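You operate a simulated robot arm through the tools that you are given. There is no shell and no other tool. Be economical: measure what you need, move in short steps, check, and stop when the job is done.

Carry out the task below with a simulated robot arm. There is one attempt and no reset: what you move stays moved.

Task
Put one 35 g portion and one yolk in the LAB cup.
Fine: the cup stays on the slide, pulled out.

Only the result counts: the job must be done as asked and must still hold three seconds after the hand-in. Knocking over, shifting, dropping, spilling or breaking anything else fails it.

Robot
A 7-joint arm with a two-finger parallel gripper, fixed in place. Base frame: the origin is at the foot of the arm, x ahead of it, y to its left, z up; the work surface is at about z = 0. Lengths are in cm, angles in rad, forces in N, time in s.
With the tool pointing down near the work surface it reaches from about 24 to 62 cm from the base axis. Its first joint turns from -1.152 to 1.152 rad. Payload 2.6 kg.
The TCP is the grasp point between the finger pads, 3 cm short of the fingertips. In the tool frame z runs along the fingers and y along their closing line. Largest opening 9.4 cm; finger width 2.8, thickness 1; the body of the gripper, 5 by 9.6 cm, starts 5.5 cm behind the TCP.
Orientation is told as [roll, pitch, yaw] about the base's x, y, z axes, in that order, counted from this pose: with the fingers straight down and closing along the base's y, the tool's x points along the base's -x, its y along +y and its z along -z.

Tools
- The arm moves only by the tool nudge_tool. Its argument "steps" is a list of rows, each a list of 7 numbers: the shift along the tool's x, y, z in units of 25 mm (1.0 is 25 mm), then the turn, a rotation vector about the tool's x, y, z in units of 4 degrees (1.0 is 4 degrees), then the gripper command, from -1 (shut) to 1 (fully open), values between in proportion. In form: [[dx, dy, dz, ax, ay, az, claw], ...]. A call has 1 to 8 rows; each row shifts and turns the commanded pose from where the row before left it, along the tool's axes as they then stand. A call with a number of a shift or a turn outside -1 to 1 is refused whole. Each row takes 0.2 s and may step no farther than 5 cm and 0.15 rad from the row before; otherwise, or with a gripper value out of range, the whole call is refused. Where a pose cannot be reached the arm comes as near as it can. A force on the tool above 70 N (or 10 N above the force at the start of the call, whichever is more), or a blocked arm, ends the call early, and 0.2 s more pass. Each finger travels about 7.2 cm/s and halts on what it meets, pressing with about 37 N; the grip force reading is that of the motor and also rises with nothing between the fingers. The clock runs only during rows and for 0.2 s after the last one: add rows that do not move to give the fingers time. The reply holds the time, the measured pose of the TCP, the force on the tool along the base axes, the opening and the grip force, in the units named above and with some noise, with the torque about the TCP (base axes, N m) and any sound that the robot's microphone picked up.
- Cameras (640 x 400 px; columns grow to the right, rows downward): "scene" is fixed at [3.55, 43.47, 56.11]; the picture's right is [-0.77, -0.64, 0.00], its down [-0.39, 0.46, -0.80] and it looks along [0.52, -0.61, -0.60] (base axes); focal length 214 px, centre (320, 200). "wrist" rides on the gripper at [7.6, 1.4, -10.2] in the tool frame; the picture's right is [-0.18, 0.98, 0.00], its down [-0.75, -0.14, -0.64] and it looks along [-0.63, -0.12, 0.77] (tool axes); focal length 243 px, centre (320, 200). There is no depth. A picture from a camera that has moved, and an enlarged one, comes with that camera's place and axes in the base frame and with its lens.
- get_image(camera): a new picture of that camera. No time passes.
- enlarge(camera, box): a new picture of the part [left, top, right, bottom] of that camera's present view, enlarged. No time passes.
- sign_off(): hands the job in; it is judged then, once.

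Work in short steps. Places have to be worked out from the pictures, the camera data and where the tool is seen: move nearer, look again, correct. Check each grasp and each placing, and mend what went wrong. You have 120 turns and 68 pictures in all, those below and enlarged ones among them. Open the gripper and draw the arm clear of the work before you hand the job in, unless the task says otherwise; then end with one line.

The tools are called after "Emit:" by a JSON object that holds its "method" and its "body". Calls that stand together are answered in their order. nudge_tool: Moves the arm, as the interface text tells. Its arguments: {"type":"object","properties":{"steps":{"type":"array","items":{"type":"array","items":{"type":"number"}}}},"required":["steps"]} The other tools are called the same way: get_image (camera) takes a picture; enlarge (camera, box) takes an enlarged picture of a part of a camera's view; sign_off () hands the job in.

At the start:

```text
time_s: 0.0
tcp_pos: [29.04, 5.95, 44.76]
orientation: [0.0, 0.0, 0.001]
force: [-0.4, 0.5, 0.8]
wrist_torque: [-0.01, 0.02, -0.04]
finger_gap: 9.41
grasp_force: 0.1
```

scene: 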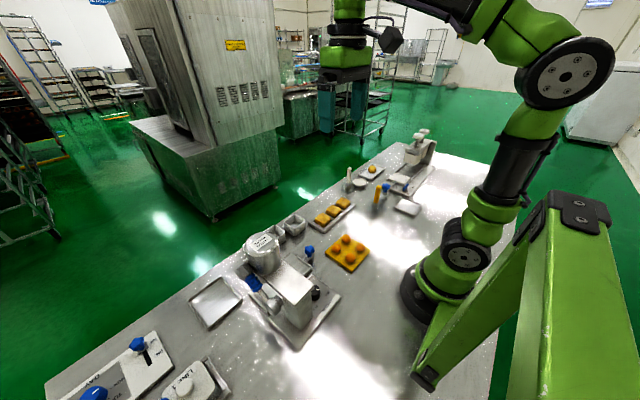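
wrist: 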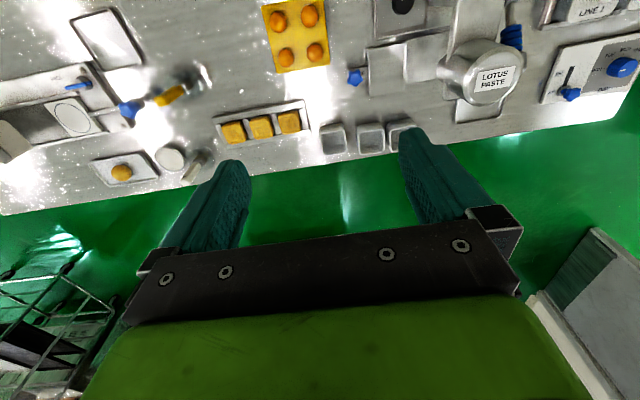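

I start by looking closely at the work surface from both cameras.

Emit:
{"method": "enlarge", "body": {"camera": "scene", "box": [180, 200, 360, 360]}}

Emit:
{"method": "enlarge", "body": {"camera": "scene", "box": [300, 110, 460, 280]}}

Emit:
{"method": "enlarge", "body": {"camera": "scene", "box": [40, 270, 260, 400]}}

Emit:
{"method": "enlarge", "body": {"camera": "wrist", "box": [0, 0, 330, 220]}}

Emit:
{"method": "enlarge", "body": {"camera": "wrist", "box": [310, 0, 640, 170]}}

```text
2.50 times, centred on (270, 280) of scene
camera zoom: at [3.55, 43.47, 56.11], right [-0.77, -0.64, 0.0], down [-0.39, 0.46, -0.8], along [0.52, -0.61, -0.6], focal length 536 px, centre (445, 0)
```

zoom: 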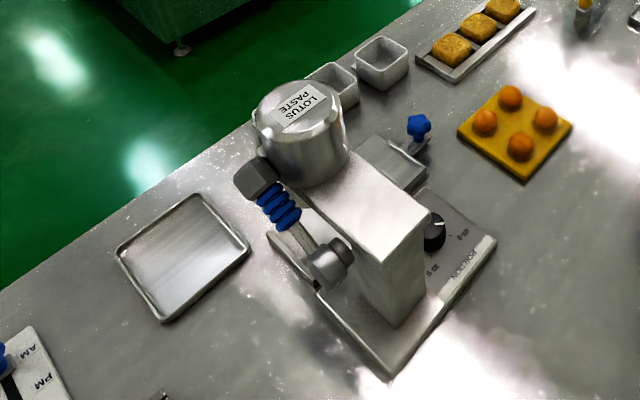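

```text
2.35 times, centred on (380, 195) of scene
camera zoom: at [3.55, 43.47, 56.11], right [-0.77, -0.64, 0.0], down [-0.39, 0.46, -0.8], along [0.52, -0.61, -0.6], focal length 505 px, centre (179, 212)
```

zoom: 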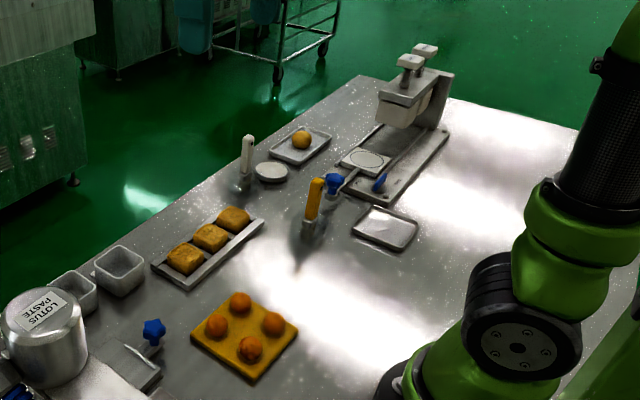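

```text
2.91 times, centred on (150, 335) of scene
camera zoom: at [3.55, 43.47, 56.11], right [-0.77, -0.64, 0.0], down [-0.39, 0.46, -0.8], along [0.52, -0.61, -0.6], focal length 624 px, centre (814, -193)
```

zoom: 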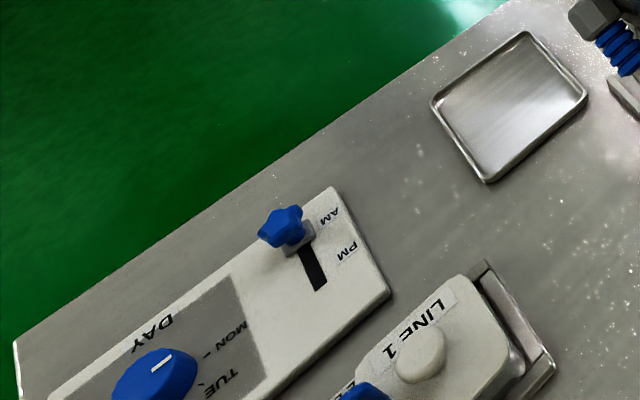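

```text
1.82 times, centred on (165, 110) of wrist
camera zoom: at [21.3, 7.4, 55.17], right [0.18, 0.98, 0.0], down [0.75, -0.14, 0.64], along [0.63, -0.12, -0.77], focal length 441 px, centre (602, 364)
```

zoom: 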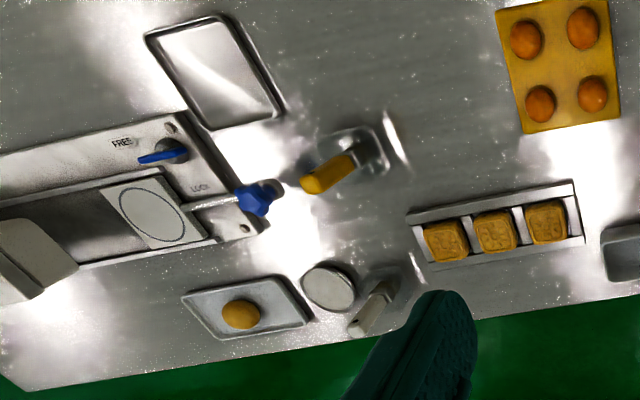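

```text
1.94 times, centred on (475, 85) of wrist
camera zoom: at [21.3, 7.4, 55.17], right [0.18, 0.98, 0.0], down [0.75, -0.14, 0.64], along [0.63, -0.12, -0.77], focal length 470 px, centre (19, 423)
```

zoom: 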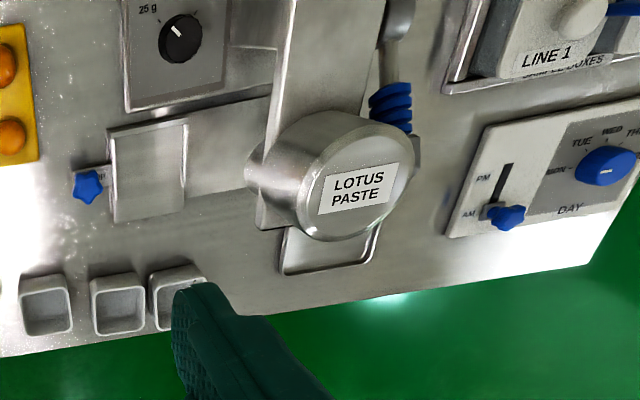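

Labels matter: I zoom in on the cups, the portion dial and the slide.

Emit:
{"method": "enlarge", "body": {"camera": "wrist", "box": [310, 110, 420, 170]}}

Emit:
{"method": "enlarge", "body": {"camera": "scene", "box": [265, 205, 325, 250]}}

Emit:
{"method": "enlarge", "body": {"camera": "wrist", "box": [340, 0, 460, 110]}}

```text
5.82 times, centred on (365, 140) of wrist
camera zoom: at [21.3, 7.4, 55.17], right [0.18, 0.98, 0.0], down [0.75, -0.14, 0.64], along [0.63, -0.12, -0.77], focal length 1412 px, centre (58, 549)
```

zoom: 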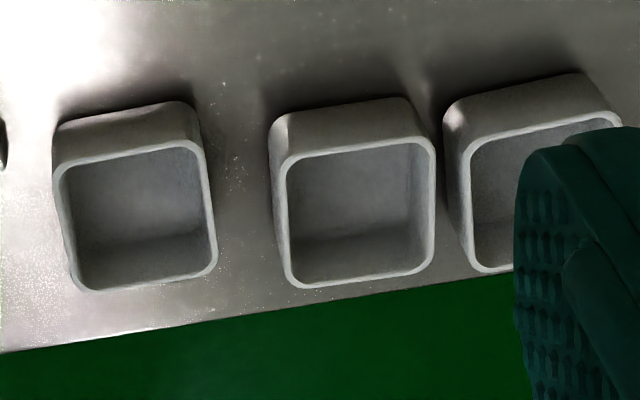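

```text
8.89 times, centred on (295, 228) of scene
camera zoom: at [3.55, 43.47, 56.11], right [-0.77, -0.64, 0.0], down [-0.39, 0.46, -0.8], along [0.52, -0.61, -0.6], focal length 1906 px, centre (542, -44)
```

zoom: 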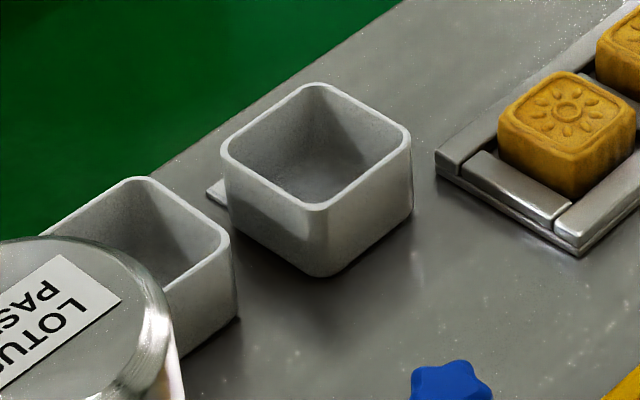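

```text
3.64 times, centred on (400, 55) of wrist
camera zoom: at [21.3, 7.4, 55.17], right [0.18, 0.98, 0.0], down [0.75, -0.14, 0.64], along [0.63, -0.12, -0.77], focal length 882 px, centre (29, 727)
```

zoom: 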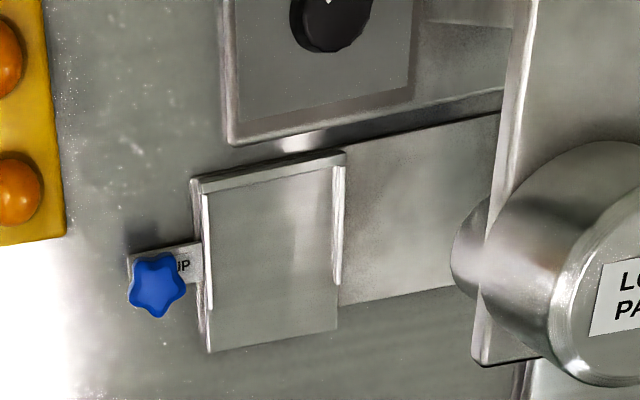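

The cups' labels seem to lie on the far side (a small plate peeks out behind one). I move out beyond the cups at a safe height to look back down.

Emit:
{"method": "nudge_tool", "body": {"steps": [[-1, 0.3, 0.2, 0, 0, 0, 1], [-1, 0.3, 0.2, 0, 0, 0, 1], [-1, 0.3, 0.2, 0, 0, 0, 1], [-1, 0.3, 0.2, 0, 0, 0, 1], [-1, 0.3, 0.2, 0, 0, 0, 1], [-1, 0.3, 0.2, 0, 0, 0, 1], [-1, 0.3, 0.2, 0, 0, 0, 1], [-1, 0.3, 0.2, 0, 0, 0, 1]]}}

Emit:
{"method": "get_image", "body": {"camera": "wrist"}}

```text
time_s: 1.8
tcp_pos: [46.82, 11.37, 40.51]
orientation: [0.0, -0.004, 0.001]
force: [0.2, -1.1, -0.4]
wrist_torque: [-0.01, -0.02, 0.02]
finger_gap: 9.39
grasp_force: 0.1
out of reach, approached as far as the arm can: row 8
```

```text
57 pictures are left
camera wrist: at [39.11, 12.81, 51.02], right [0.18, 0.98, 0.0], down [0.75, -0.14, 0.64], along [0.63, -0.12, -0.76], focal length 243 px, centre (320, 200)
```

wrist: 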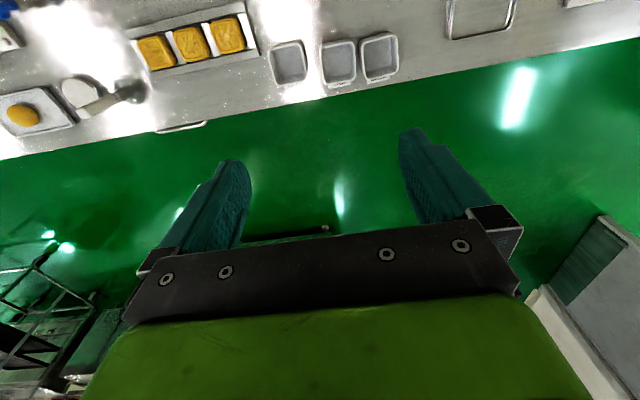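

Labels aren't visible yet; I go lower and farther out.

Emit:
{"method": "nudge_tool", "body": {"steps": [[0, 0, 1, 0, 0, 0, 1], [0, 0, 1, 0, 0, 0, 1], [-0.5, 0.2, 1, 0, 0, 0, 1], [-0.8, 0.2, 1, 0, 0, 0, 1], [-0.8, 0.2, 0.6, 0, 0, 0, 1], [-0.8, 0.2, 0, 0, 0, 0, 1], [-0.6, 0, 0, 0, 0, 0, 1]]}}

Emit:
{"method": "enlarge", "body": {"camera": "wrist", "box": [200, 0, 440, 100]}}

```text
time_s: 3.4
tcp_pos: [54.1, 13.38, 29.17]
orientation: [0.0, 0.0, 0.002]
force: [-0.2, -0.8, -0.2]
wrist_torque: [0.04, -0.02, 0.0]
finger_gap: 9.39
grasp_force: 0.1
out of reach, approached as far as the arm can: row 7
```

```text
2.67 times, centred on (320, 50) of wrist
camera zoom: at [46.41, 14.78, 39.49], right [0.18, 0.98, 0.0], down [0.75, -0.14, 0.64], along [0.63, -0.12, -0.77], focal length 647 px, centre (320, 600)
```

zoom: 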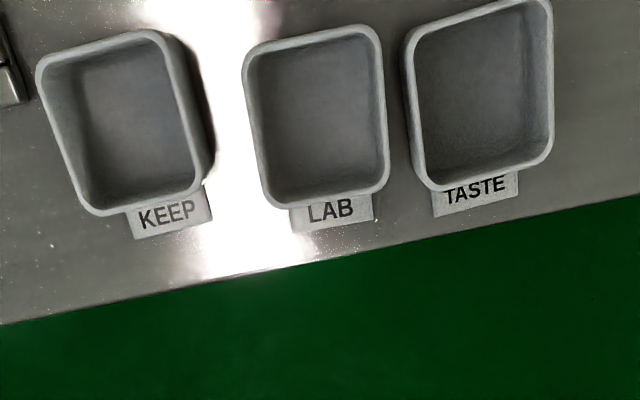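

The middle cup is LAB, about [48.6, 14.3], 5.5 cm square; its gap to TASTE is only about 1 cm, so I'll grip it along x (yaw 90°). I retract and turn the tool, which also gives a view of the dispenser from its -y side.

Emit:
{"method": "nudge_tool", "body": {"steps": [[0.75, 0.06, 0, 0, 0, -1, 1], [0.75, 0.1, 0, 0, 0, -1, 1], [0.75, 0.15, 0, 0, 0, -1, 1], [0.75, 0.2, 0, 0, 0, -1, 1], [0.75, 0.2, 0, 0, 0, -1, 1], [0.75, 0.25, 0, 0, 0, -1, 1], [0.75, 0.3, 0, 0, 0, -1, 1], [0.75, 0.35, 0, 0, 0, -1, 1]]}}

Emit:
{"method": "nudge_tool", "body": {"steps": [[0.4, -0.08, 0, 0, 0, -1, 1], [0.4, -0.08, 0, 0, 0, -1, 1], [0.4, -0.08, 0, 0, 0, -1, 1], [0.4, -0.08, 0, 0, 0, -1, 1], [0.4, -0.08, 0, 0, 0, -1, 1], [0.4, -0.08, 0, 0, 0, -1, 1], [0.4, -0.08, 0, 0, 0, -1, 1], [0.4, -0.08, 0, 0, 0, -1, 1]]}}

Emit:
{"method": "nudge_tool", "body": {"steps": [[0.4, 0, 0, 0, 0, -1, 1], [0.4, 0, 0, 0, 0, -1, 1], [0.4, 0, 0, 0, 0, -1, 1], [0.4, 0, 0, 0, 0, -1, 1], [0.4, 0, 0, 0, 0, -1, 1], [0.4, 0, 0, 0, 0, -1, 1], [0.4, 0, 0, 0, 0, -0.5, 1]]}}

Emit:
{"method": "get_image", "body": {"camera": "wrist"}}

```text
time_s: 5.2
tcp_pos: [38.32, 13.66, 29.23]
orientation: [0.0, 0.001, 0.56]
force: [0.4, -0.1, -1.0]
wrist_torque: [0.03, -0.02, -0.02]
finger_gap: 9.41
grasp_force: 0.0
```

```text
time_s: 7.0
tcp_pos: [34.06, 6.73, 29.14]
orientation: [0.0, 0.0, 1.12]
force: [-0.4, 0.0, 0.1]
wrist_torque: [-0.03, -0.01, -0.02]
finger_gap: 9.38
grasp_force: 0.1
```

```text
time_s: 8.6
tcp_pos: [32.48, -0.07, 29.13]
orientation: [0.001, 0.001, 1.572]
force: [0.5, 0.8, 0.1]
wrist_torque: [0.01, 0.0, 0.0]
finger_gap: 9.41
grasp_force: 0.1
```

```text
55 pictures are left
camera wrist: at [30.96, -7.49, 39.59], right [-0.98, 0.18, 0.0], down [0.14, 0.75, 0.64], along [0.12, 0.63, -0.77], focal length 243 px, centre (320, 200)
```

wrist: 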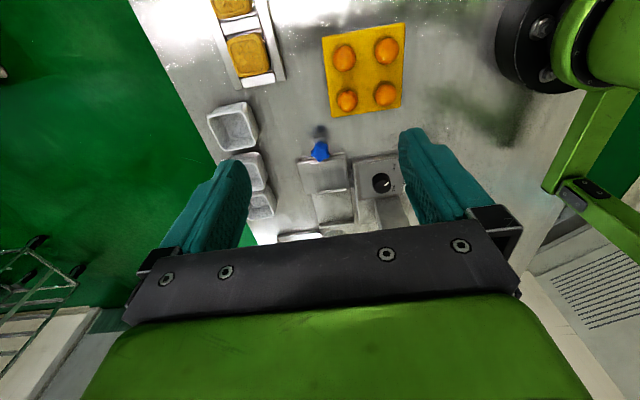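

Good. I zoom on the dial/slide and the yolk tray.

Emit:
{"method": "enlarge", "body": {"camera": "wrist", "box": [270, 110, 420, 240]}}

Emit:
{"method": "enlarge", "body": {"camera": "wrist", "box": [300, 10, 420, 130]}}

Emit:
{"method": "enlarge", "body": {"camera": "scene", "box": [280, 230, 350, 320]}}

```text
3.08 times, centred on (345, 175) of wrist
camera zoom: at [30.96, -7.49, 39.59], right [-0.98, 0.18, 0.0], down [0.14, 0.75, 0.64], along [0.12, 0.63, -0.77], focal length 746 px, centre (243, 277)
```

zoom: 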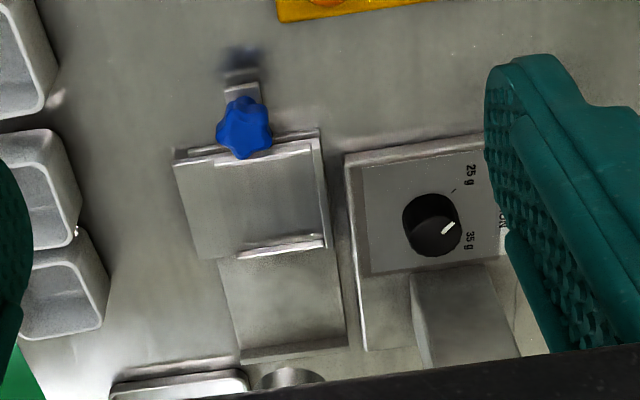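

```text
3.33 times, centred on (360, 70) of wrist
camera zoom: at [30.96, -7.49, 39.59], right [-0.98, 0.18, 0.0], down [0.14, 0.75, 0.64], along [0.12, 0.63, -0.77], focal length 809 px, centre (187, 633)
```

zoom: 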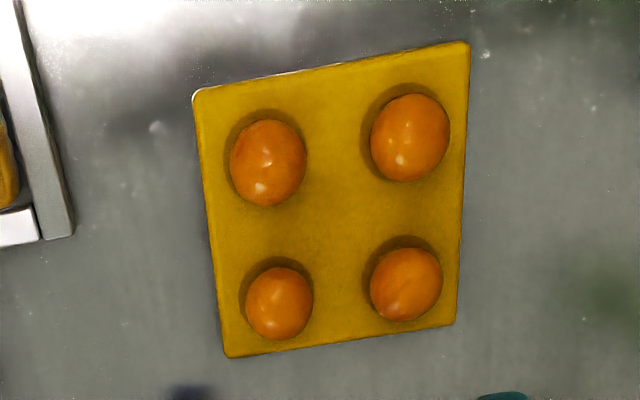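

```text
4.44 times, centred on (315, 275) of scene
camera zoom: at [3.55, 43.48, 56.11], right [-0.77, -0.64, 0.0], down [-0.39, 0.46, -0.8], along [0.52, -0.61, -0.6], focal length 953 px, centre (342, -133)
```

zoom: 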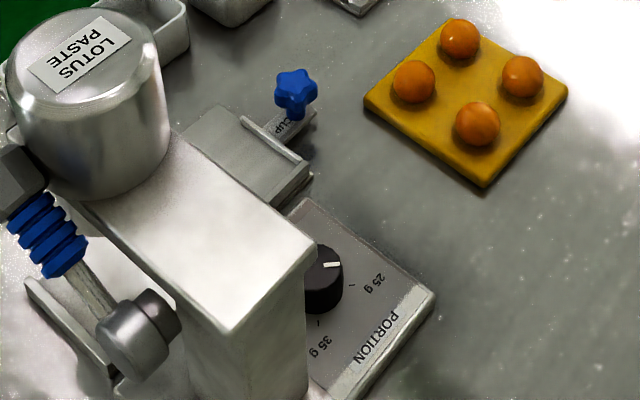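

The dial seems to point at 25 g, and the CUP slide appears to be out. I move in for a view of the dial, post and nozzle.

Emit:
{"method": "nudge_tool", "body": {"steps": [[-0.96, 0.52, 0.2, 0, 0, 0, 1], [-0.96, 0.52, 0.2, 0, 0, 0, 1], [-0.96, 0.52, 0.2, 0, 0, 0, 1], [-0.96, 0.52, 0.2, 0, 0, 0, 1], [0, 0, 0.2, 0, 0, 0, 1]]}}

Emit:
{"method": "get_image", "body": {"camera": "wrist"}}

```text
time_s: 9.8
tcp_pos: [27.23, 9.7, 26.6]
orientation: [-0.001, -0.001, 1.572]
force: [-0.2, 0.4, 0.0]
wrist_torque: [0.02, -0.02, -0.02]
finger_gap: 9.42
grasp_force: 0.1
```

```text
51 pictures are left
camera wrist: at [25.79, 2.18, 36.99], right [-0.98, 0.18, 0.0], down [0.14, 0.75, 0.64], along [0.12, 0.63, -0.77], focal length 243 px, centre (320, 200)
```

wrist: 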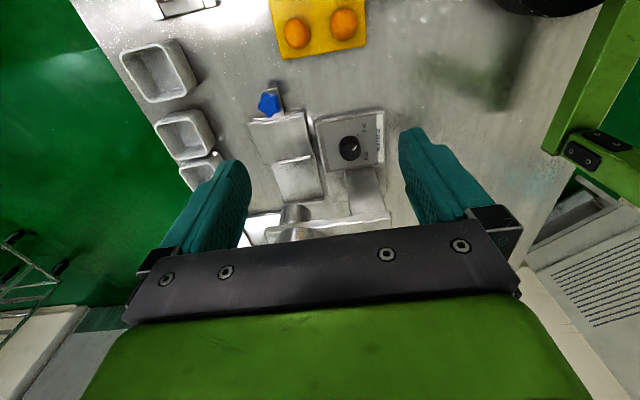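

Emit:
{"method": "enlarge", "body": {"camera": "wrist", "box": [220, 70, 420, 250]}}

Emit:
{"method": "enlarge", "body": {"camera": "wrist", "box": [310, 100, 400, 170]}}

```text
2.22 times, centred on (320, 160) of wrist
camera zoom: at [25.79, 2.18, 36.99], right [-0.98, 0.18, 0.0], down [0.14, 0.75, 0.64], along [0.12, 0.63, -0.77], focal length 539 px, centre (320, 289)
```

zoom: 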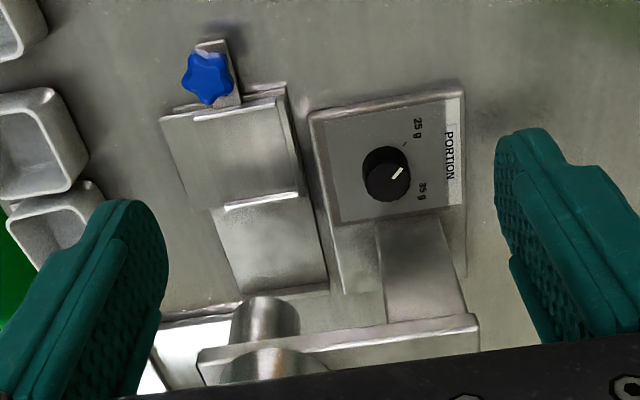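

```text
5.71 times, centred on (355, 135) of wrist
camera zoom: at [25.79, 2.18, 36.99], right [-0.98, 0.18, 0.0], down [0.14, 0.75, 0.64], along [0.12, 0.63, -0.77], focal length 1386 px, centre (120, 571)
```

zoom: 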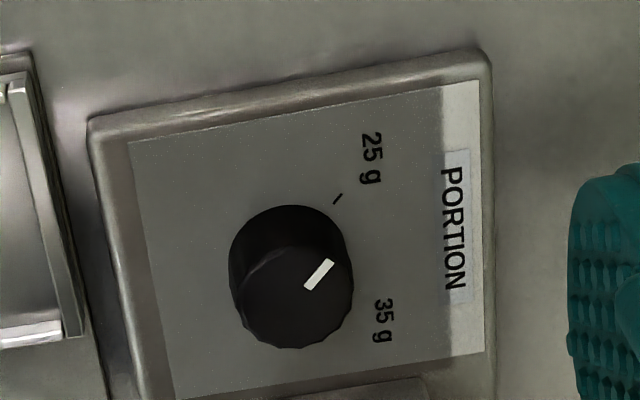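

Dial centre is about [24.6, 20.9], top z≈3.5, pointing at 25 g; 35 g is 90° clockwise. The post face at y≈25 limits hand rotation, so I'll turn it in several 36° grips. First I move above the knob.

Emit:
{"method": "nudge_tool", "body": {"steps": [[-0.9, 0.21, 0, 0, 0, 0, 0.3], [-0.9, 0.21, 0, 0, 0, 0, 0.3], [-0.9, 0.21, 0, 0, 0, 0, 0.3], [-0.9, 0.21, 0, 0, 0, 0, 0.3], [-0.88, 0.21, 0, 0, 0, 0, 0.3], [0, 0, 0, 0, 0, 0, 0.3]]}}

Emit:
{"method": "nudge_tool", "body": {"steps": [[0, 0, 1, 0, 0, -1, 0.3], [0, 0, 1, 0, 0, -1, 0.3], [0, 0, 1, 0, 0, -1, 0.3], [0, 0, 1, 0, 0, -1, 0.3], [0, 0, 1, 0, 0, -0.5, 0.3], [0, 0, 0, 0, 0, 0, 0.3]]}}

Emit:
{"method": "get_image", "body": {"camera": "wrist"}}

```text
time_s: 11.2
tcp_pos: [24.53, 20.96, 26.76]
orientation: [-0.001, -0.001, 1.573]
force: [0.1, -1.1, 0.1]
wrist_torque: [0.0, 0.0, 0.04]
finger_gap: 6.12
grasp_force: 0.0
```

```text
time_s: 12.6
tcp_pos: [24.56, 20.83, 14.03]
orientation: [0.002, 0.0, 1.888]
force: [0.4, -0.8, 0.5]
wrist_torque: [0.01, 0.02, -0.02]
finger_gap: 6.15
grasp_force: 0.1
```

```text
48 pictures are left
camera wrist: at [25.59, 13.22, 24.5], right [-0.99, -0.13, 0.0], down [-0.1, 0.76, 0.64], along [-0.08, 0.64, -0.77], focal length 243 px, centre (320, 200)
```

wrist: 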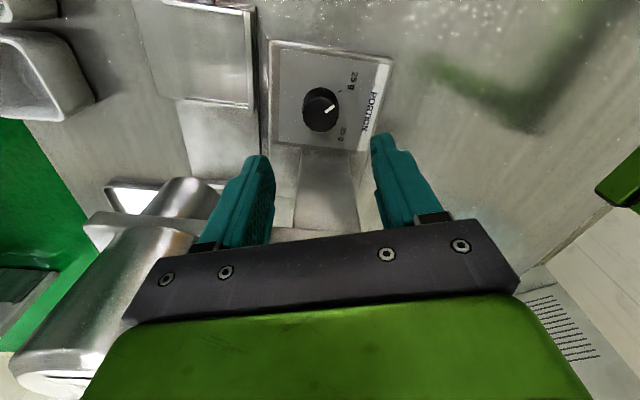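

The knob reads at about [24.6, 20.7], under the fingers. I descend so the fingertips straddle it just above the plate.

Emit:
{"method": "nudge_tool", "body": {"steps": [[0, 0, 1, 0, 0, 0, 0.3], [0, 0, 1, 0, 0, 0, 0.3], [0, 0, 1, 0, 0, 0, 0.3], [0, 0, 0.5, 0, 0, 0, 0.3], [0, 0, 0, 0, 0, 0, 0.3]]}}

Emit:
{"method": "get_image", "body": {"camera": "wrist"}}

Emit:
{"method": "enlarge", "body": {"camera": "scene", "box": [250, 220, 370, 330]}}

```text
time_s: 13.3
tcp_pos: [24.74, 20.92, 9.44]
orientation: [-0.012, -0.002, 1.883]
force: [-3.9, -4.6, 9.6]
wrist_torque: [0.62, -0.52, -0.01]
finger_gap: 6.12
grasp_force: 0.1
stopped in row 3: the force on the tool passed its limit at 130 N (the readings are from after the stop); the commanded pose is now the measured one
```

```text
47 pictures are left
camera wrist: at [25.62, 13.29, 19.81], right [-0.99, -0.13, -0.01], down [-0.1, 0.76, 0.64], along [-0.07, 0.64, -0.76], focal length 243 px, centre (320, 200)
```

wrist: 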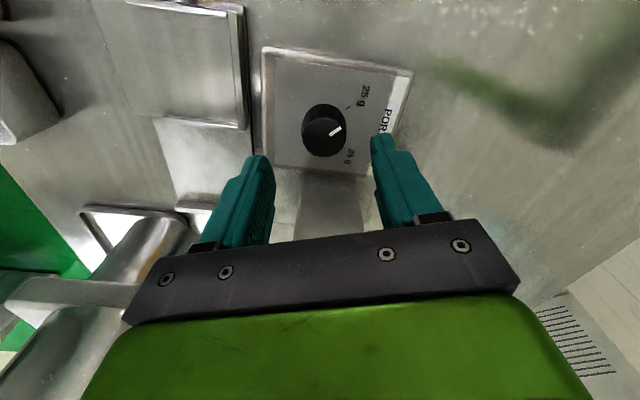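

```text
3.64 times, centred on (310, 275) of scene
camera zoom: at [3.55, 43.47, 56.11], right [-0.77, -0.64, 0.0], down [-0.39, 0.46, -0.8], along [0.52, -0.61, -0.6], focal length 780 px, centre (356, -73)
```

zoom: 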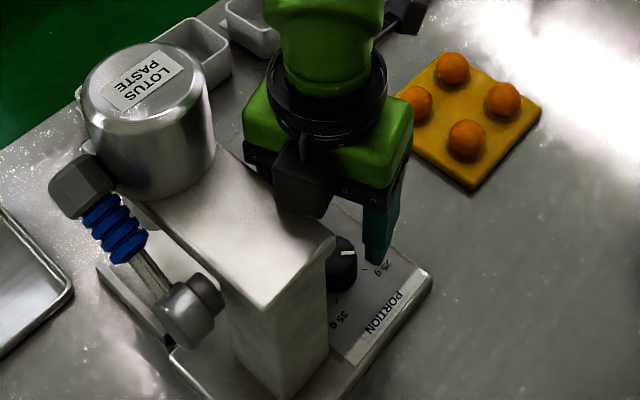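

The back of the hand touched the beam top (no sign the dispenser moved). I'll back up and lean the hand ~25° away from the post so the whole 90° turn fits.

Emit:
{"method": "nudge_tool", "body": {"steps": [[0, 0, -1, 0, 0, 0, 0.3], [0, 0, -1, 0, 0, 0, 0.3], [0, 0, -1, 0, 0, -1, 0.3], [0, 0, -1, 0, 0, -1, 0.3], [0, 0, 0, 0, 0, -1, 0.3], [0, 0, 0, 0, 0, -1, 0.3], [0, 0, 0, 0, 0, -1, 0.3], [0, 0, 0, 0, 0, -1, 0.3]]}}

Emit:
{"method": "nudge_tool", "body": {"steps": [[0, 0, 0, 0, 0, -0.78, 0.3], [0, 0, 0, 0, -1, 0, 0.3], [0, 0, 0, 0, -1, 0, 0.3], [0, 0, 0, 0, -1, 0, 0.3], [0, 0, 0, 0, -1, 0, 0.3], [0, 0, 0, 0, -1, 0, 0.3], [0, 0, 0, 0, -1, 0, 0.3], [0, 0, 0, 0, -0.25, 0, 0.3]]}}

Emit:
{"method": "get_image", "body": {"camera": "wrist"}}

```text
time_s: 15.1
tcp_pos: [24.59, 20.81, 19.36]
orientation: [-0.011, 0.004, 2.303]
force: [0.3, 0.1, 0.4]
wrist_torque: [-0.01, -0.02, 0.01]
finger_gap: 6.08
grasp_force: 0.1
```

```text
time_s: 16.9
tcp_pos: [24.61, 20.92, 19.3]
orientation: [-0.012, -0.432, 2.362]
force: [-0.1, -0.9, -0.9]
wrist_torque: [0.01, -0.01, 0.05]
finger_gap: 6.11
grasp_force: 0.0
```

```text
45 pictures are left
camera wrist: at [31.47, 12.02, 25.61], right [-0.81, -0.58, 0.07], down [-0.2, 0.39, 0.9], along [-0.55, 0.72, -0.43], focal length 243 px, centre (320, 200)
```

wrist: 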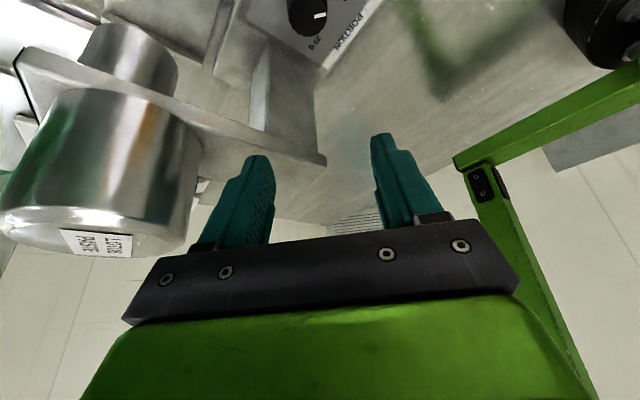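

The lean is right. I lower to just above the knob along the vertical.

Emit:
{"method": "nudge_tool", "body": {"steps": [[0.464, 0.011, 0.78, 0, 0, 0, 0.3], [0.464, 0.011, 0.78, 0, 0, 0, 0.3], [0.464, 0.011, 0.78, 0, 0, 0, 0.3], [0.464, 0.011, 0.78, 0, 0, 0, 0.3], [0.464, 0.011, 0.78, 0, 0, 0, 0.3], [0, 0, 0, 0, 0, 0, 0.3]]}}

Emit:
{"method": "get_image", "body": {"camera": "wrist"}}

Emit:
{"method": "enlarge", "body": {"camera": "scene", "box": [250, 220, 370, 330]}}

```text
time_s: 17.4
tcp_pos: [25.08, 21.1, 17.54]
orientation: [-0.036, -0.44, 2.364]
force: [-11.4, -16.3, 21.2]
wrist_torque: [0.3, -0.07, 0.14]
finger_gap: 5.09
grasp_force: 0.2
stopped in row 2: the force on the tool passed its limit at 110 N (the readings are from after the stop); the commanded pose is now the measured one
```

```text
44 pictures are left
camera wrist: at [31.8, 12.08, 23.76], right [-0.82, -0.57, 0.05], down [-0.21, 0.37, 0.91], along [-0.54, 0.73, -0.42], focal length 243 px, centre (320, 200)
```

wrist: 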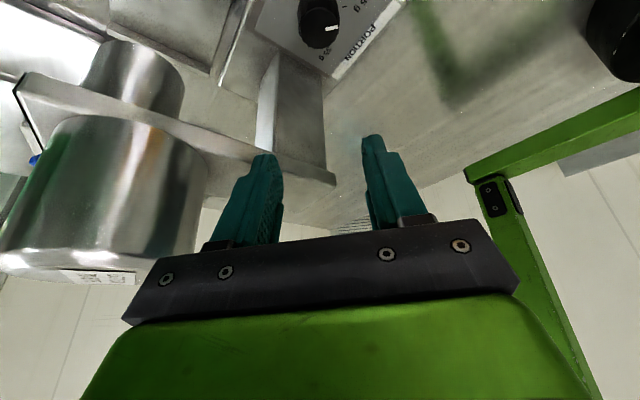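

```text
3.64 times, centred on (310, 275) of scene
camera zoom: at [3.54, 43.47, 56.12], right [-0.77, -0.64, 0.0], down [-0.38, 0.46, -0.8], along [0.52, -0.61, -0.6], focal length 780 px, centre (356, -73)
```

zoom: 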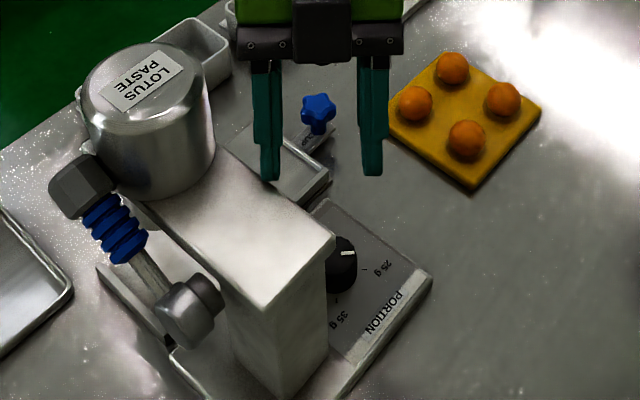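

A finger tip met the beam top; nothing has visibly shifted. I lift, narrow the gripper to ~4.2 cm and shift to the correct start spot before descending again.

Emit:
{"method": "nudge_tool", "body": {"steps": [[-0.42, 0, -0.9, 0, 0, 0, -0.1], [0.33, 0.25, -0.16, 0, 0, 0, -0.1], [0, 0, 0, 0, 0, 0, -0.1], [0, 0, 0, 0, 0, 0, -0.1]]}}

```text
time_s: 18.4
tcp_pos: [25.35, 19.85, 20.02]
orientation: [-0.037, -0.437, 2.367]
force: [0.2, -0.4, 0.3]
wrist_torque: [-0.03, -0.01, 0.0]
finger_gap: 4.22
grasp_force: 0.0
```

Now I straighten the small roll error and descend vertically to z≈8.

Emit:
{"method": "nudge_tool", "body": {"steps": [[0, 0, 0, -0.53, 0, 0, -0.1], [0.406, 0, 0.87, 0, 0, 0, -0.1], [0.406, 0, 0.87, 0, 0, 0, -0.1], [0.406, 0, 0.87, 0, 0, 0, -0.1], [0.406, 0, 0.87, 0, 0, 0, -0.1], [0.406, 0, 0.87, 0, 0, 0, -0.1], [0, 0, 0, 0, 0, 0, -0.1]]}}

Emit:
{"method": "get_image", "body": {"camera": "wrist"}}

Emit:
{"method": "enlarge", "body": {"camera": "scene", "box": [290, 220, 370, 300]}}

```text
time_s: 20.0
tcp_pos: [25.25, 19.98, 7.92]
orientation: [0.002, -0.438, 2.366]
force: [-0.4, 0.1, 0.4]
wrist_torque: [0.01, 0.03, 0.0]
finger_gap: 4.24
grasp_force: 0.1
```

```text
42 pictures are left
camera wrist: at [32.27, 11.28, 14.12], right [-0.81, -0.59, 0.08], down [-0.19, 0.39, 0.9], along [-0.56, 0.71, -0.43], focal length 243 px, centre (320, 200)
```

wrist: 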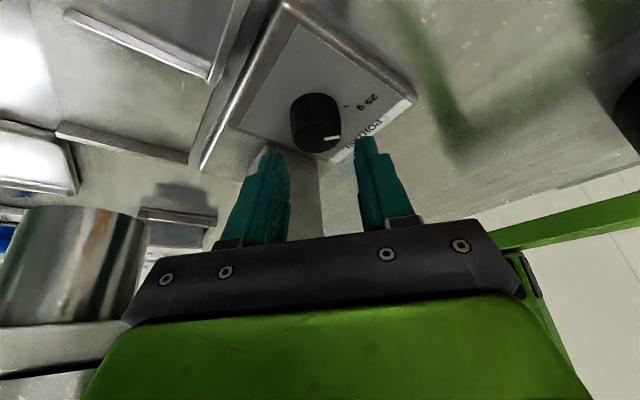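

```text
5.00 times, centred on (330, 260) of scene
camera zoom: at [3.55, 43.47, 56.11], right [-0.77, -0.64, 0.0], down [-0.39, 0.46, -0.8], along [0.52, -0.61, -0.6], focal length 1072 px, centre (270, -100)
```

zoom: 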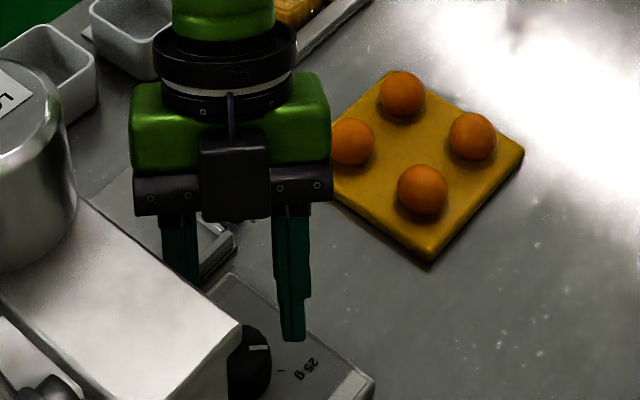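

Lateral alignment is within 0.1 cm. I lower the last 2.8 cm and close on the knob.

Emit:
{"method": "nudge_tool", "body": {"steps": [[0.237, 0, 0.507, 0, 0, 0, -0.1], [0.237, 0, 0.507, 0, 0, 0, -0.1], [0, 0, 0, 0, 0, 0, -0.1]]}}

Emit:
{"method": "nudge_tool", "body": {"steps": [[0, 0, 0, 0, 0, 0, -0.6], [0, 0, 0, 0, 0, 0, -0.8], [0, 0, 0, 0, 0, 0, -0.8]]}}

Emit:
{"method": "get_image", "body": {"camera": "wrist"}}

```text
time_s: 20.8
tcp_pos: [25.34, 19.94, 5.21]
orientation: [0.001, -0.438, 2.367]
force: [-0.9, -0.6, -0.2]
wrist_torque: [0.03, -0.03, 0.04]
finger_gap: 4.21
grasp_force: 0.1
```

```text
time_s: 21.6
tcp_pos: [25.33, 20.14, 5.32]
orientation: [-0.002, -0.436, 2.368]
force: [11.4, 12.2, -11.5]
wrist_torque: [0.33, -0.32, -0.16]
finger_gap: 3.17
grasp_force: 44.9
```

```text
40 pictures are left
camera wrist: at [32.33, 11.26, 11.46], right [-0.81, -0.59, 0.07], down [-0.2, 0.39, 0.9], along [-0.56, 0.71, -0.43], focal length 243 px, centre (320, 200)
```

wrist: 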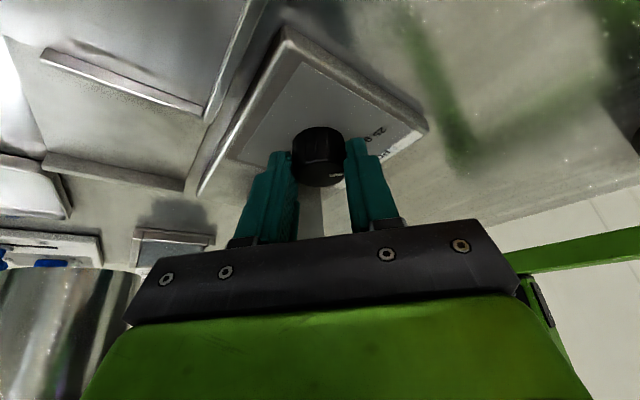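

The knob is gripped (3.17 cm). I turn clockwise about the vertical, in stages.

Emit:
{"method": "nudge_tool", "body": {"steps": [[0, 0.027, 0, 0.42, 0, 0.906, -0.8], [0, 0.027, 0, 0.42, 0, 0.906, -0.8], [0, 0.027, 0, 0.42, 0, 0.906, -0.8], [0, 0.027, 0, 0.42, 0, 0.906, -0.8], [0, 0.027, 0, 0.42, 0, 0.906, -0.8], [0, 0.027, 0, 0.42, 0, 0.906, -0.8]]}}

Emit:
{"method": "enlarge", "body": {"camera": "scene", "box": [290, 220, 370, 300]}}

```text
time_s: 23.0
tcp_pos: [24.96, 19.79, 5.2]
orientation: [0.003, -0.438, 1.944]
force: [2.9, -10.6, 37.8]
wrist_torque: [-0.03, 0.08, 0.0]
finger_gap: 3.18
grasp_force: 44.7
```

```text
5.00 times, centred on (330, 260) of scene
camera zoom: at [3.54, 43.47, 56.12], right [-0.77, -0.64, 0.0], down [-0.38, 0.46, -0.8], along [0.52, -0.61, -0.6], focal length 1072 px, centre (270, -100)
```

zoom: 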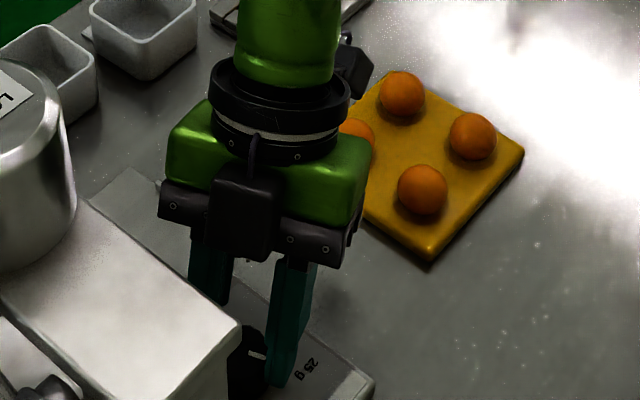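

The marker is turning with the hand; a 38 N upward force suggests a tip resting on the plate, so I raise 1 to 2 mm while continuing.

Emit:
{"method": "nudge_tool", "body": {"steps": [[-0.025, 0.027, -0.054, 0.42, 0, 0.906, -0.8], [0, 0.027, 0, 0.42, 0, 0.906, -0.8], [0, 0.027, 0, 0.42, 0, 0.906, -0.8], [0, 0.027, 0, 0.42, 0, 0.906, -0.8], [0, 0.027, 0, 0.42, 0, 0.906, -0.8], [0, 0.027, 0, 0.42, 0, 0.906, -0.8]]}}

```text
time_s: 24.4
tcp_pos: [24.56, 19.65, 5.35]
orientation: [0.004, -0.437, 1.528]
force: [17.3, 9.2, -30.9]
wrist_torque: [0.07, -0.31, -0.17]
finger_gap: 3.17
grasp_force: 45.0
```

48° done and centred. I continue with the turn.

Emit:
{"method": "nudge_tool", "body": {"steps": [[0.01, 0.027, 0.02, 0.42, 0, 0.906, -0.8], [0, 0.027, 0, 0.42, 0, 0.906, -0.8], [0, 0.027, 0, 0.42, 0, 0.906, -0.8], [0, 0.027, 0, 0.42, 0, 0.906, -0.8], [0, 0.027, 0, 0.42, 0, 0.906, -0.8], [0, 0.027, 0, 0.42, 0, 0.906, -0.8]]}}

Emit:
{"method": "nudge_tool", "body": {"steps": [[0, 0.027, 0, 0.42, 0, 0.906, -0.8], [0, 0.027, 0, 0.42, 0, 0.906, -0.8], [0, 0.027, 0, 0.42, 0, 0.906, -0.8], [0, 0.027, 0, 0.42, 0, 0.906, -0.8], [0, 0.014, 0, 0.21, 0, 0.453, -0.8], [0, 0, 0, 0, 0, 0, -0.8]]}}

Emit:
{"method": "get_image", "body": {"camera": "wrist"}}

Emit:
{"method": "enlarge", "body": {"camera": "scene", "box": [290, 220, 370, 300]}}

```text
time_s: 25.8
tcp_pos: [24.03, 19.67, 5.41]
orientation: [0.004, -0.434, 1.111]
force: [-3.6, -12.0, 29.1]
wrist_torque: [-0.06, -0.18, 0.01]
finger_gap: 3.15
grasp_force: 44.9
```

```text
time_s: 27.2
tcp_pos: [23.88, 20.03, 5.22]
orientation: [0.008, -0.429, 0.799]
force: [-25.7, -11.4, 30.6]
wrist_torque: [-0.07, 0.35, 0.39]
finger_gap: 3.15
grasp_force: 45.4
```

```text
38 pictures are left
camera wrist: at [15.03, 13.11, 11.57], right [-0.59, 0.8, 0.08], down [0.4, 0.2, 0.9], along [0.7, 0.56, -0.44], focal length 243 px, centre (320, 200)
```

wrist: 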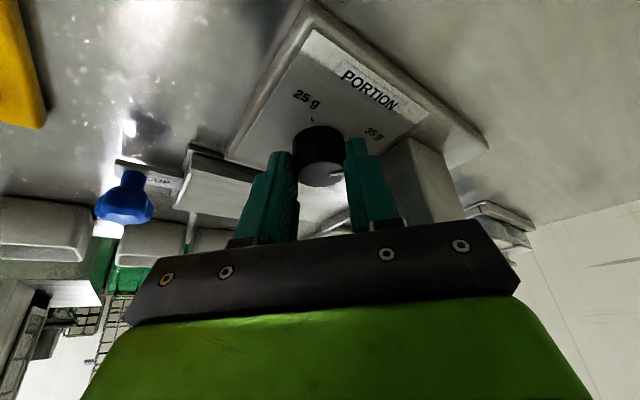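

```text
5.00 times, centred on (330, 260) of scene
camera zoom: at [3.54, 43.47, 56.12], right [-0.77, -0.64, 0.0], down [-0.38, 0.46, -0.8], along [0.52, -0.61, -0.6], focal length 1072 px, centre (270, -100)
```

zoom: 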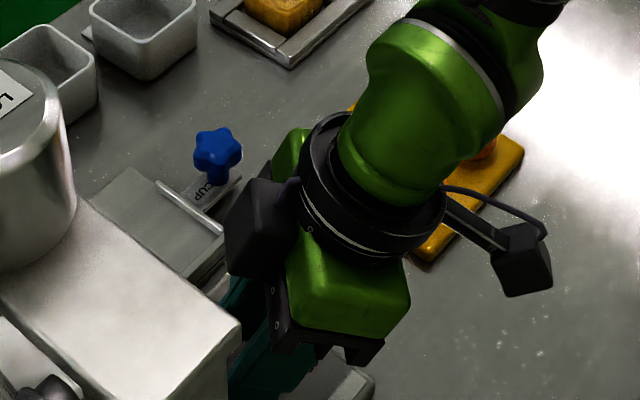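

Turned 90°. I open the fingers and check the marker against the 35 g tick.

Emit:
{"method": "nudge_tool", "body": {"steps": [[0, 0, 0, 0, 0, 0, -0.3], [0, 0, 0, 0, 0, 0, -0.1], [0, 0, 0, 0, 0, 0, -0.1]]}}

Emit:
{"method": "nudge_tool", "body": {"steps": [[-0.4, 0, -0.87, 0, 0, 0, -0.1], [-0.4, 0, -0.87, 0, 0, 0, -0.1], [-0.4, 0, -0.87, 0, 0, 0, -0.1]]}}

Emit:
{"method": "enlarge", "body": {"camera": "wrist", "box": [240, 0, 440, 160]}}

```text
time_s: 28.0
tcp_pos: [24.09, 20.07, 5.37]
orientation: [0.005, -0.433, 0.796]
force: [0.2, -0.3, 0.1]
wrist_torque: [0.01, 0.01, -0.02]
finger_gap: 4.23
grasp_force: 0.0
```

```text
time_s: 28.8
tcp_pos: [23.78, 19.98, 12.5]
orientation: [0.004, -0.432, 0.798]
force: [0.3, -0.9, -0.9]
wrist_torque: [-0.04, 0.02, 0.03]
finger_gap: 4.23
grasp_force: 0.1
```

```text
2.50 times, centred on (340, 80) of wrist
camera zoom: at [14.9, 13.09, 18.76], right [-0.59, 0.81, 0.08], down [0.39, 0.2, 0.9], along [0.71, 0.56, -0.43], focal length 606 px, centre (270, 500)
```

zoom: 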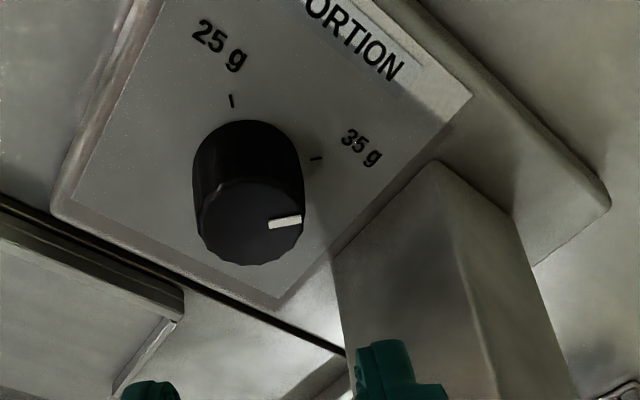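

The dial is at 35 g. I rise, take out the tilt and turn back to yaw 90°.

Emit:
{"method": "nudge_tool", "body": {"steps": [[-0.4, 0, -0.87, 0, 0, 0, 0.3], [-0.4, 0, -0.87, 0, 0, 0, 0.3], [-0.4, 0, -0.87, 0, 0, 0, 0.6], [-0.4, 0, -0.87, 0, 0, 0, 1], [-0.4, 0, -0.87, 0, 0, 0, 1], [0, 0, 0, 0, 1, 0, 1], [0, 0, 0, 0, 1, 0, 1], [0, 0, 0, 0, 1, 0, 1]]}}

Emit:
{"method": "nudge_tool", "body": {"steps": [[0, 0, 0, 0, 1, 0, 1], [0, 0, 0, 0, 1, 0, 1], [0, 0, 0, 0, 1, 0, 1], [0, 0, 0, 0, 0.19, 0, 1], [0, 0, 0, 0, 0, -1, 1], [0, 0, 0, 0, 0, -1, 1], [0, 0, 0, 0, 0, -1, 1], [0, 0, 0, 0, 0, -1, 1]]}}

Emit:
{"method": "nudge_tool", "body": {"steps": [[0, 0, 0, 0, 0, -1, 1], [0, 0, 0, 0, 0, -1, 1], [0, 0, 0, 0, 0, -1, 1], [0, 0, 0, 0, 0, -1, 1], [0, 0, 0, 0, 0, -1, 1], [0, 0, 0, 0, 0, -1, 1], [0, 0, 0, 0, 0, -1, 1]]}}

```text
time_s: 30.6
tcp_pos: [23.77, 19.94, 24.51]
orientation: [0.001, -0.223, 0.799]
force: [-0.4, -0.3, 0.0]
wrist_torque: [0.0, 0.03, 0.02]
finger_gap: 9.41
grasp_force: 0.1
```

```text
time_s: 32.4
tcp_pos: [23.75, 19.88, 24.51]
orientation: [0.003, -0.001, 1.081]
force: [0.1, 0.9, -0.1]
wrist_torque: [0.02, -0.04, 0.0]
finger_gap: 9.4
grasp_force: 0.1
```

```text
time_s: 34.0
tcp_pos: [23.85, 19.81, 24.49]
orientation: [0.002, -0.004, 1.568]
force: [-0.3, 0.2, -0.8]
wrist_torque: [0.02, 0.03, 0.02]
finger_gap: 9.39
grasp_force: 0.0
```

Now travel to above the LAB cup and look.

Emit:
{"method": "nudge_tool", "body": {"steps": [[0.28, -1, 0, 0, 0, 0, 1], [0.28, -1, 0, 0, 0, 0, 1], [0.28, -1, 0, 0, 0, 0, 1], [0.28, -1, 0, 0, 0, 0, 1], [0.28, -1, 0, 0, 0, 0, 1], [0.28, -1, 0, 0, 0, 0, 1], [0.28, -1, 0, 0, 0, 0, 1], [0.28, -1, 0, 0, 0, 0, 1]]}}

Emit:
{"method": "nudge_tool", "body": {"steps": [[0, -1, 1, 0, 0, 0, 1], [0, -0.9, 1, 0, 0, 0, 1], [0, 0, 0.6, 0, 0, 0, 1], [0, 0, 0, 0, 0, 0, 1]]}}

Emit:
{"method": "get_image", "body": {"camera": "wrist"}}

```text
time_s: 35.8
tcp_pos: [43.76, 14.15, 24.47]
orientation: [0.002, -0.003, 1.568]
force: [0.5, 0.5, 0.1]
wrist_torque: [-0.02, -0.01, -0.03]
finger_gap: 9.39
grasp_force: 0.0
```

```text
time_s: 36.8
tcp_pos: [48.52, 14.13, 17.92]
orientation: [0.002, -0.004, 1.568]
force: [-0.2, 0.8, -0.2]
wrist_torque: [-0.01, -0.01, 0.0]
finger_gap: 9.42
grasp_force: 0.1
```

```text
35 pictures are left
camera wrist: at [47.04, 6.53, 28.32], right [-0.98, 0.19, 0.0], down [0.15, 0.75, 0.64], along [0.12, 0.63, -0.76], focal length 243 px, centre (320, 200)
```

wrist: 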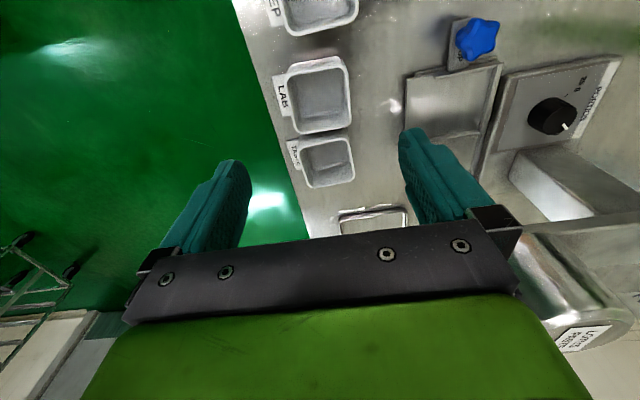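

Emit:
{"method": "enlarge", "body": {"camera": "wrist", "box": [250, 40, 390, 200]}}

Emit:
{"method": "enlarge", "body": {"camera": "wrist", "box": [380, 10, 520, 150]}}

```text
2.50 times, centred on (320, 120) of wrist
camera zoom: at [47.04, 6.53, 28.32], right [-0.98, 0.19, 0.0], down [0.15, 0.75, 0.64], along [0.12, 0.63, -0.76], focal length 606 px, centre (320, 400)
```

zoom: 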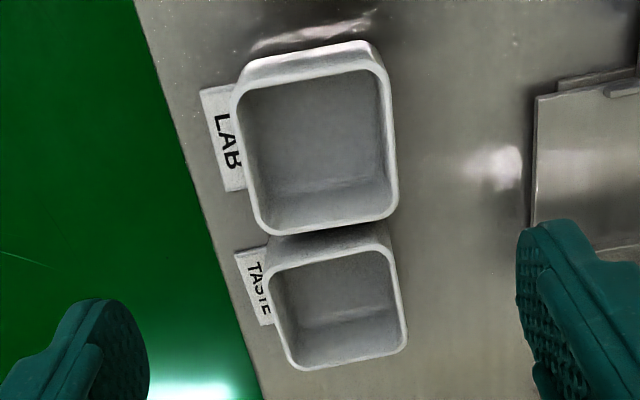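

```text
2.86 times, centred on (450, 80) of wrist
camera zoom: at [47.04, 6.53, 28.32], right [-0.98, 0.19, 0.0], down [0.15, 0.75, 0.64], along [0.12, 0.63, -0.76], focal length 693 px, centre (-51, 543)
```

zoom: 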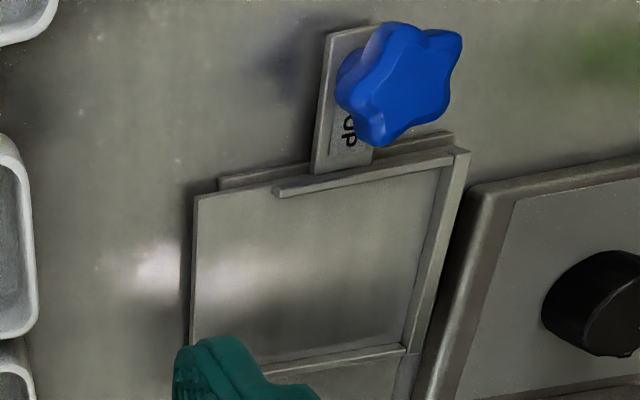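

LAB cup centre ≈[48.4, 14.2], rim z≈4.5, 5.6 wide. The slide pocket is ≈x 31–36.7, y 15.2–21.8 (centre ≈[33.9, 18.5]). I descend around the cup, held slightly on its -y side.

Emit:
{"method": "nudge_tool", "body": {"steps": [[0.2, 0.05, 1, 0, 0, 0, 1], [0, 0, 1, 0, 0, 0, 1], [0, 0, 1, 0, 0, 0, 1], [0, 0, 1, 0, 0, 0, 1], [0, 0, 0.9, 0, 0, 0, 1], [0, 0, 0.5, 0, 0, 0, 1], [0, 0, 0, 0, 0, 0, 1]]}}

Emit:
{"method": "nudge_tool", "body": {"steps": [[0, 0, 0, 0, 0, 0, 0.4], [0, 0, 0, 0, 0, 0, 0.15], [0, 0, 0, 0, 0, 0, 0.05], [0, 0, 0, 0, 0, 0, 0.05]]}}

Emit:
{"method": "get_image", "body": {"camera": "wrist"}}

```text
time_s: 38.4
tcp_pos: [48.42, 13.76, 4.42]
orientation: [0.002, -0.002, 1.567]
force: [-0.4, 0.6, -0.8]
wrist_torque: [-0.02, 0.0, 0.0]
finger_gap: 9.4
grasp_force: 0.0
```

```text
time_s: 39.4
tcp_pos: [48.5, 13.7, 4.36]
orientation: [0.002, -0.002, 1.569]
force: [-0.1, 0.1, -0.5]
wrist_torque: [-0.01, 0.0, 0.0]
finger_gap: 6.32
grasp_force: 37.5
```

```text
32 pictures are left
camera wrist: at [46.97, 6.23, 14.8], right [-0.98, 0.19, 0.0], down [0.14, 0.75, 0.64], along [0.12, 0.63, -0.76], focal length 243 px, centre (320, 200)
```

wrist: 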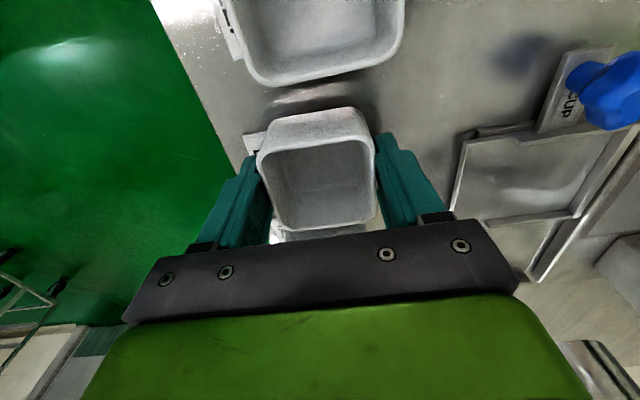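

The cup is held (gap 6.3, 37 N). I lift it straight up and check.

Emit:
{"method": "nudge_tool", "body": {"steps": [[0, 0, -0.5, 0, 0, 0, 0], [0, 0, -1, 0, 0, 0, 0], [0, 0, -1, 0, 0, 0, 0], [0, 0, -1, 0, 0, 0, 0], [0, 0, -0.7, 0, 0, 0, 0], [0, 0, 0, 0, 0, 0, 0]]}}

Emit:
{"method": "get_image", "body": {"camera": "wrist"}}

Emit:
{"method": "enlarge", "body": {"camera": "scene", "box": [250, 150, 390, 270]}}

```text
time_s: 40.8
tcp_pos: [48.53, 13.67, 14.92]
orientation: [0.001, -0.003, 1.567]
force: [0.1, 0.4, 0.8]
wrist_torque: [0.03, 0.03, 0.01]
finger_gap: 6.33
grasp_force: 36.9
```

```text
31 pictures are left
camera wrist: at [46.99, 6.22, 25.32], right [-0.98, 0.19, 0.0], down [0.14, 0.75, 0.64], along [0.12, 0.63, -0.76], focal length 243 px, centre (320, 200)
```

wrist: 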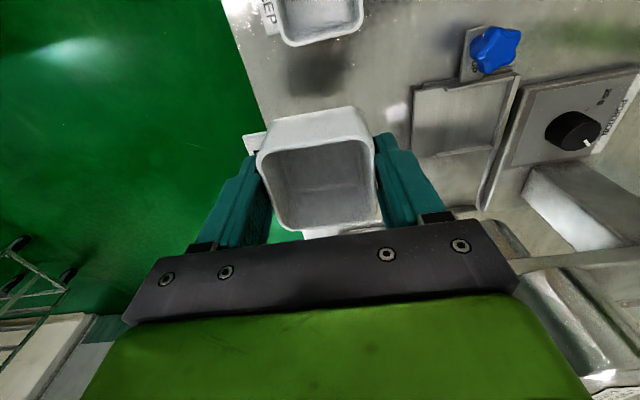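

```text
3.33 times, centred on (320, 210) of scene
camera zoom: at [3.55, 43.47, 56.11], right [-0.77, -0.64, 0.0], down [-0.39, 0.46, -0.8], along [0.52, -0.61, -0.6], focal length 715 px, centre (320, 167)
```

zoom: 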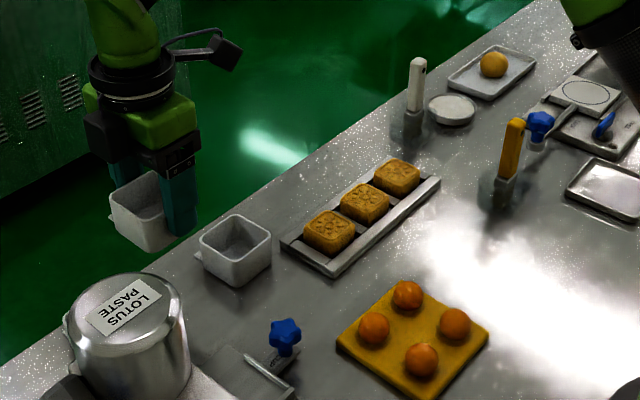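

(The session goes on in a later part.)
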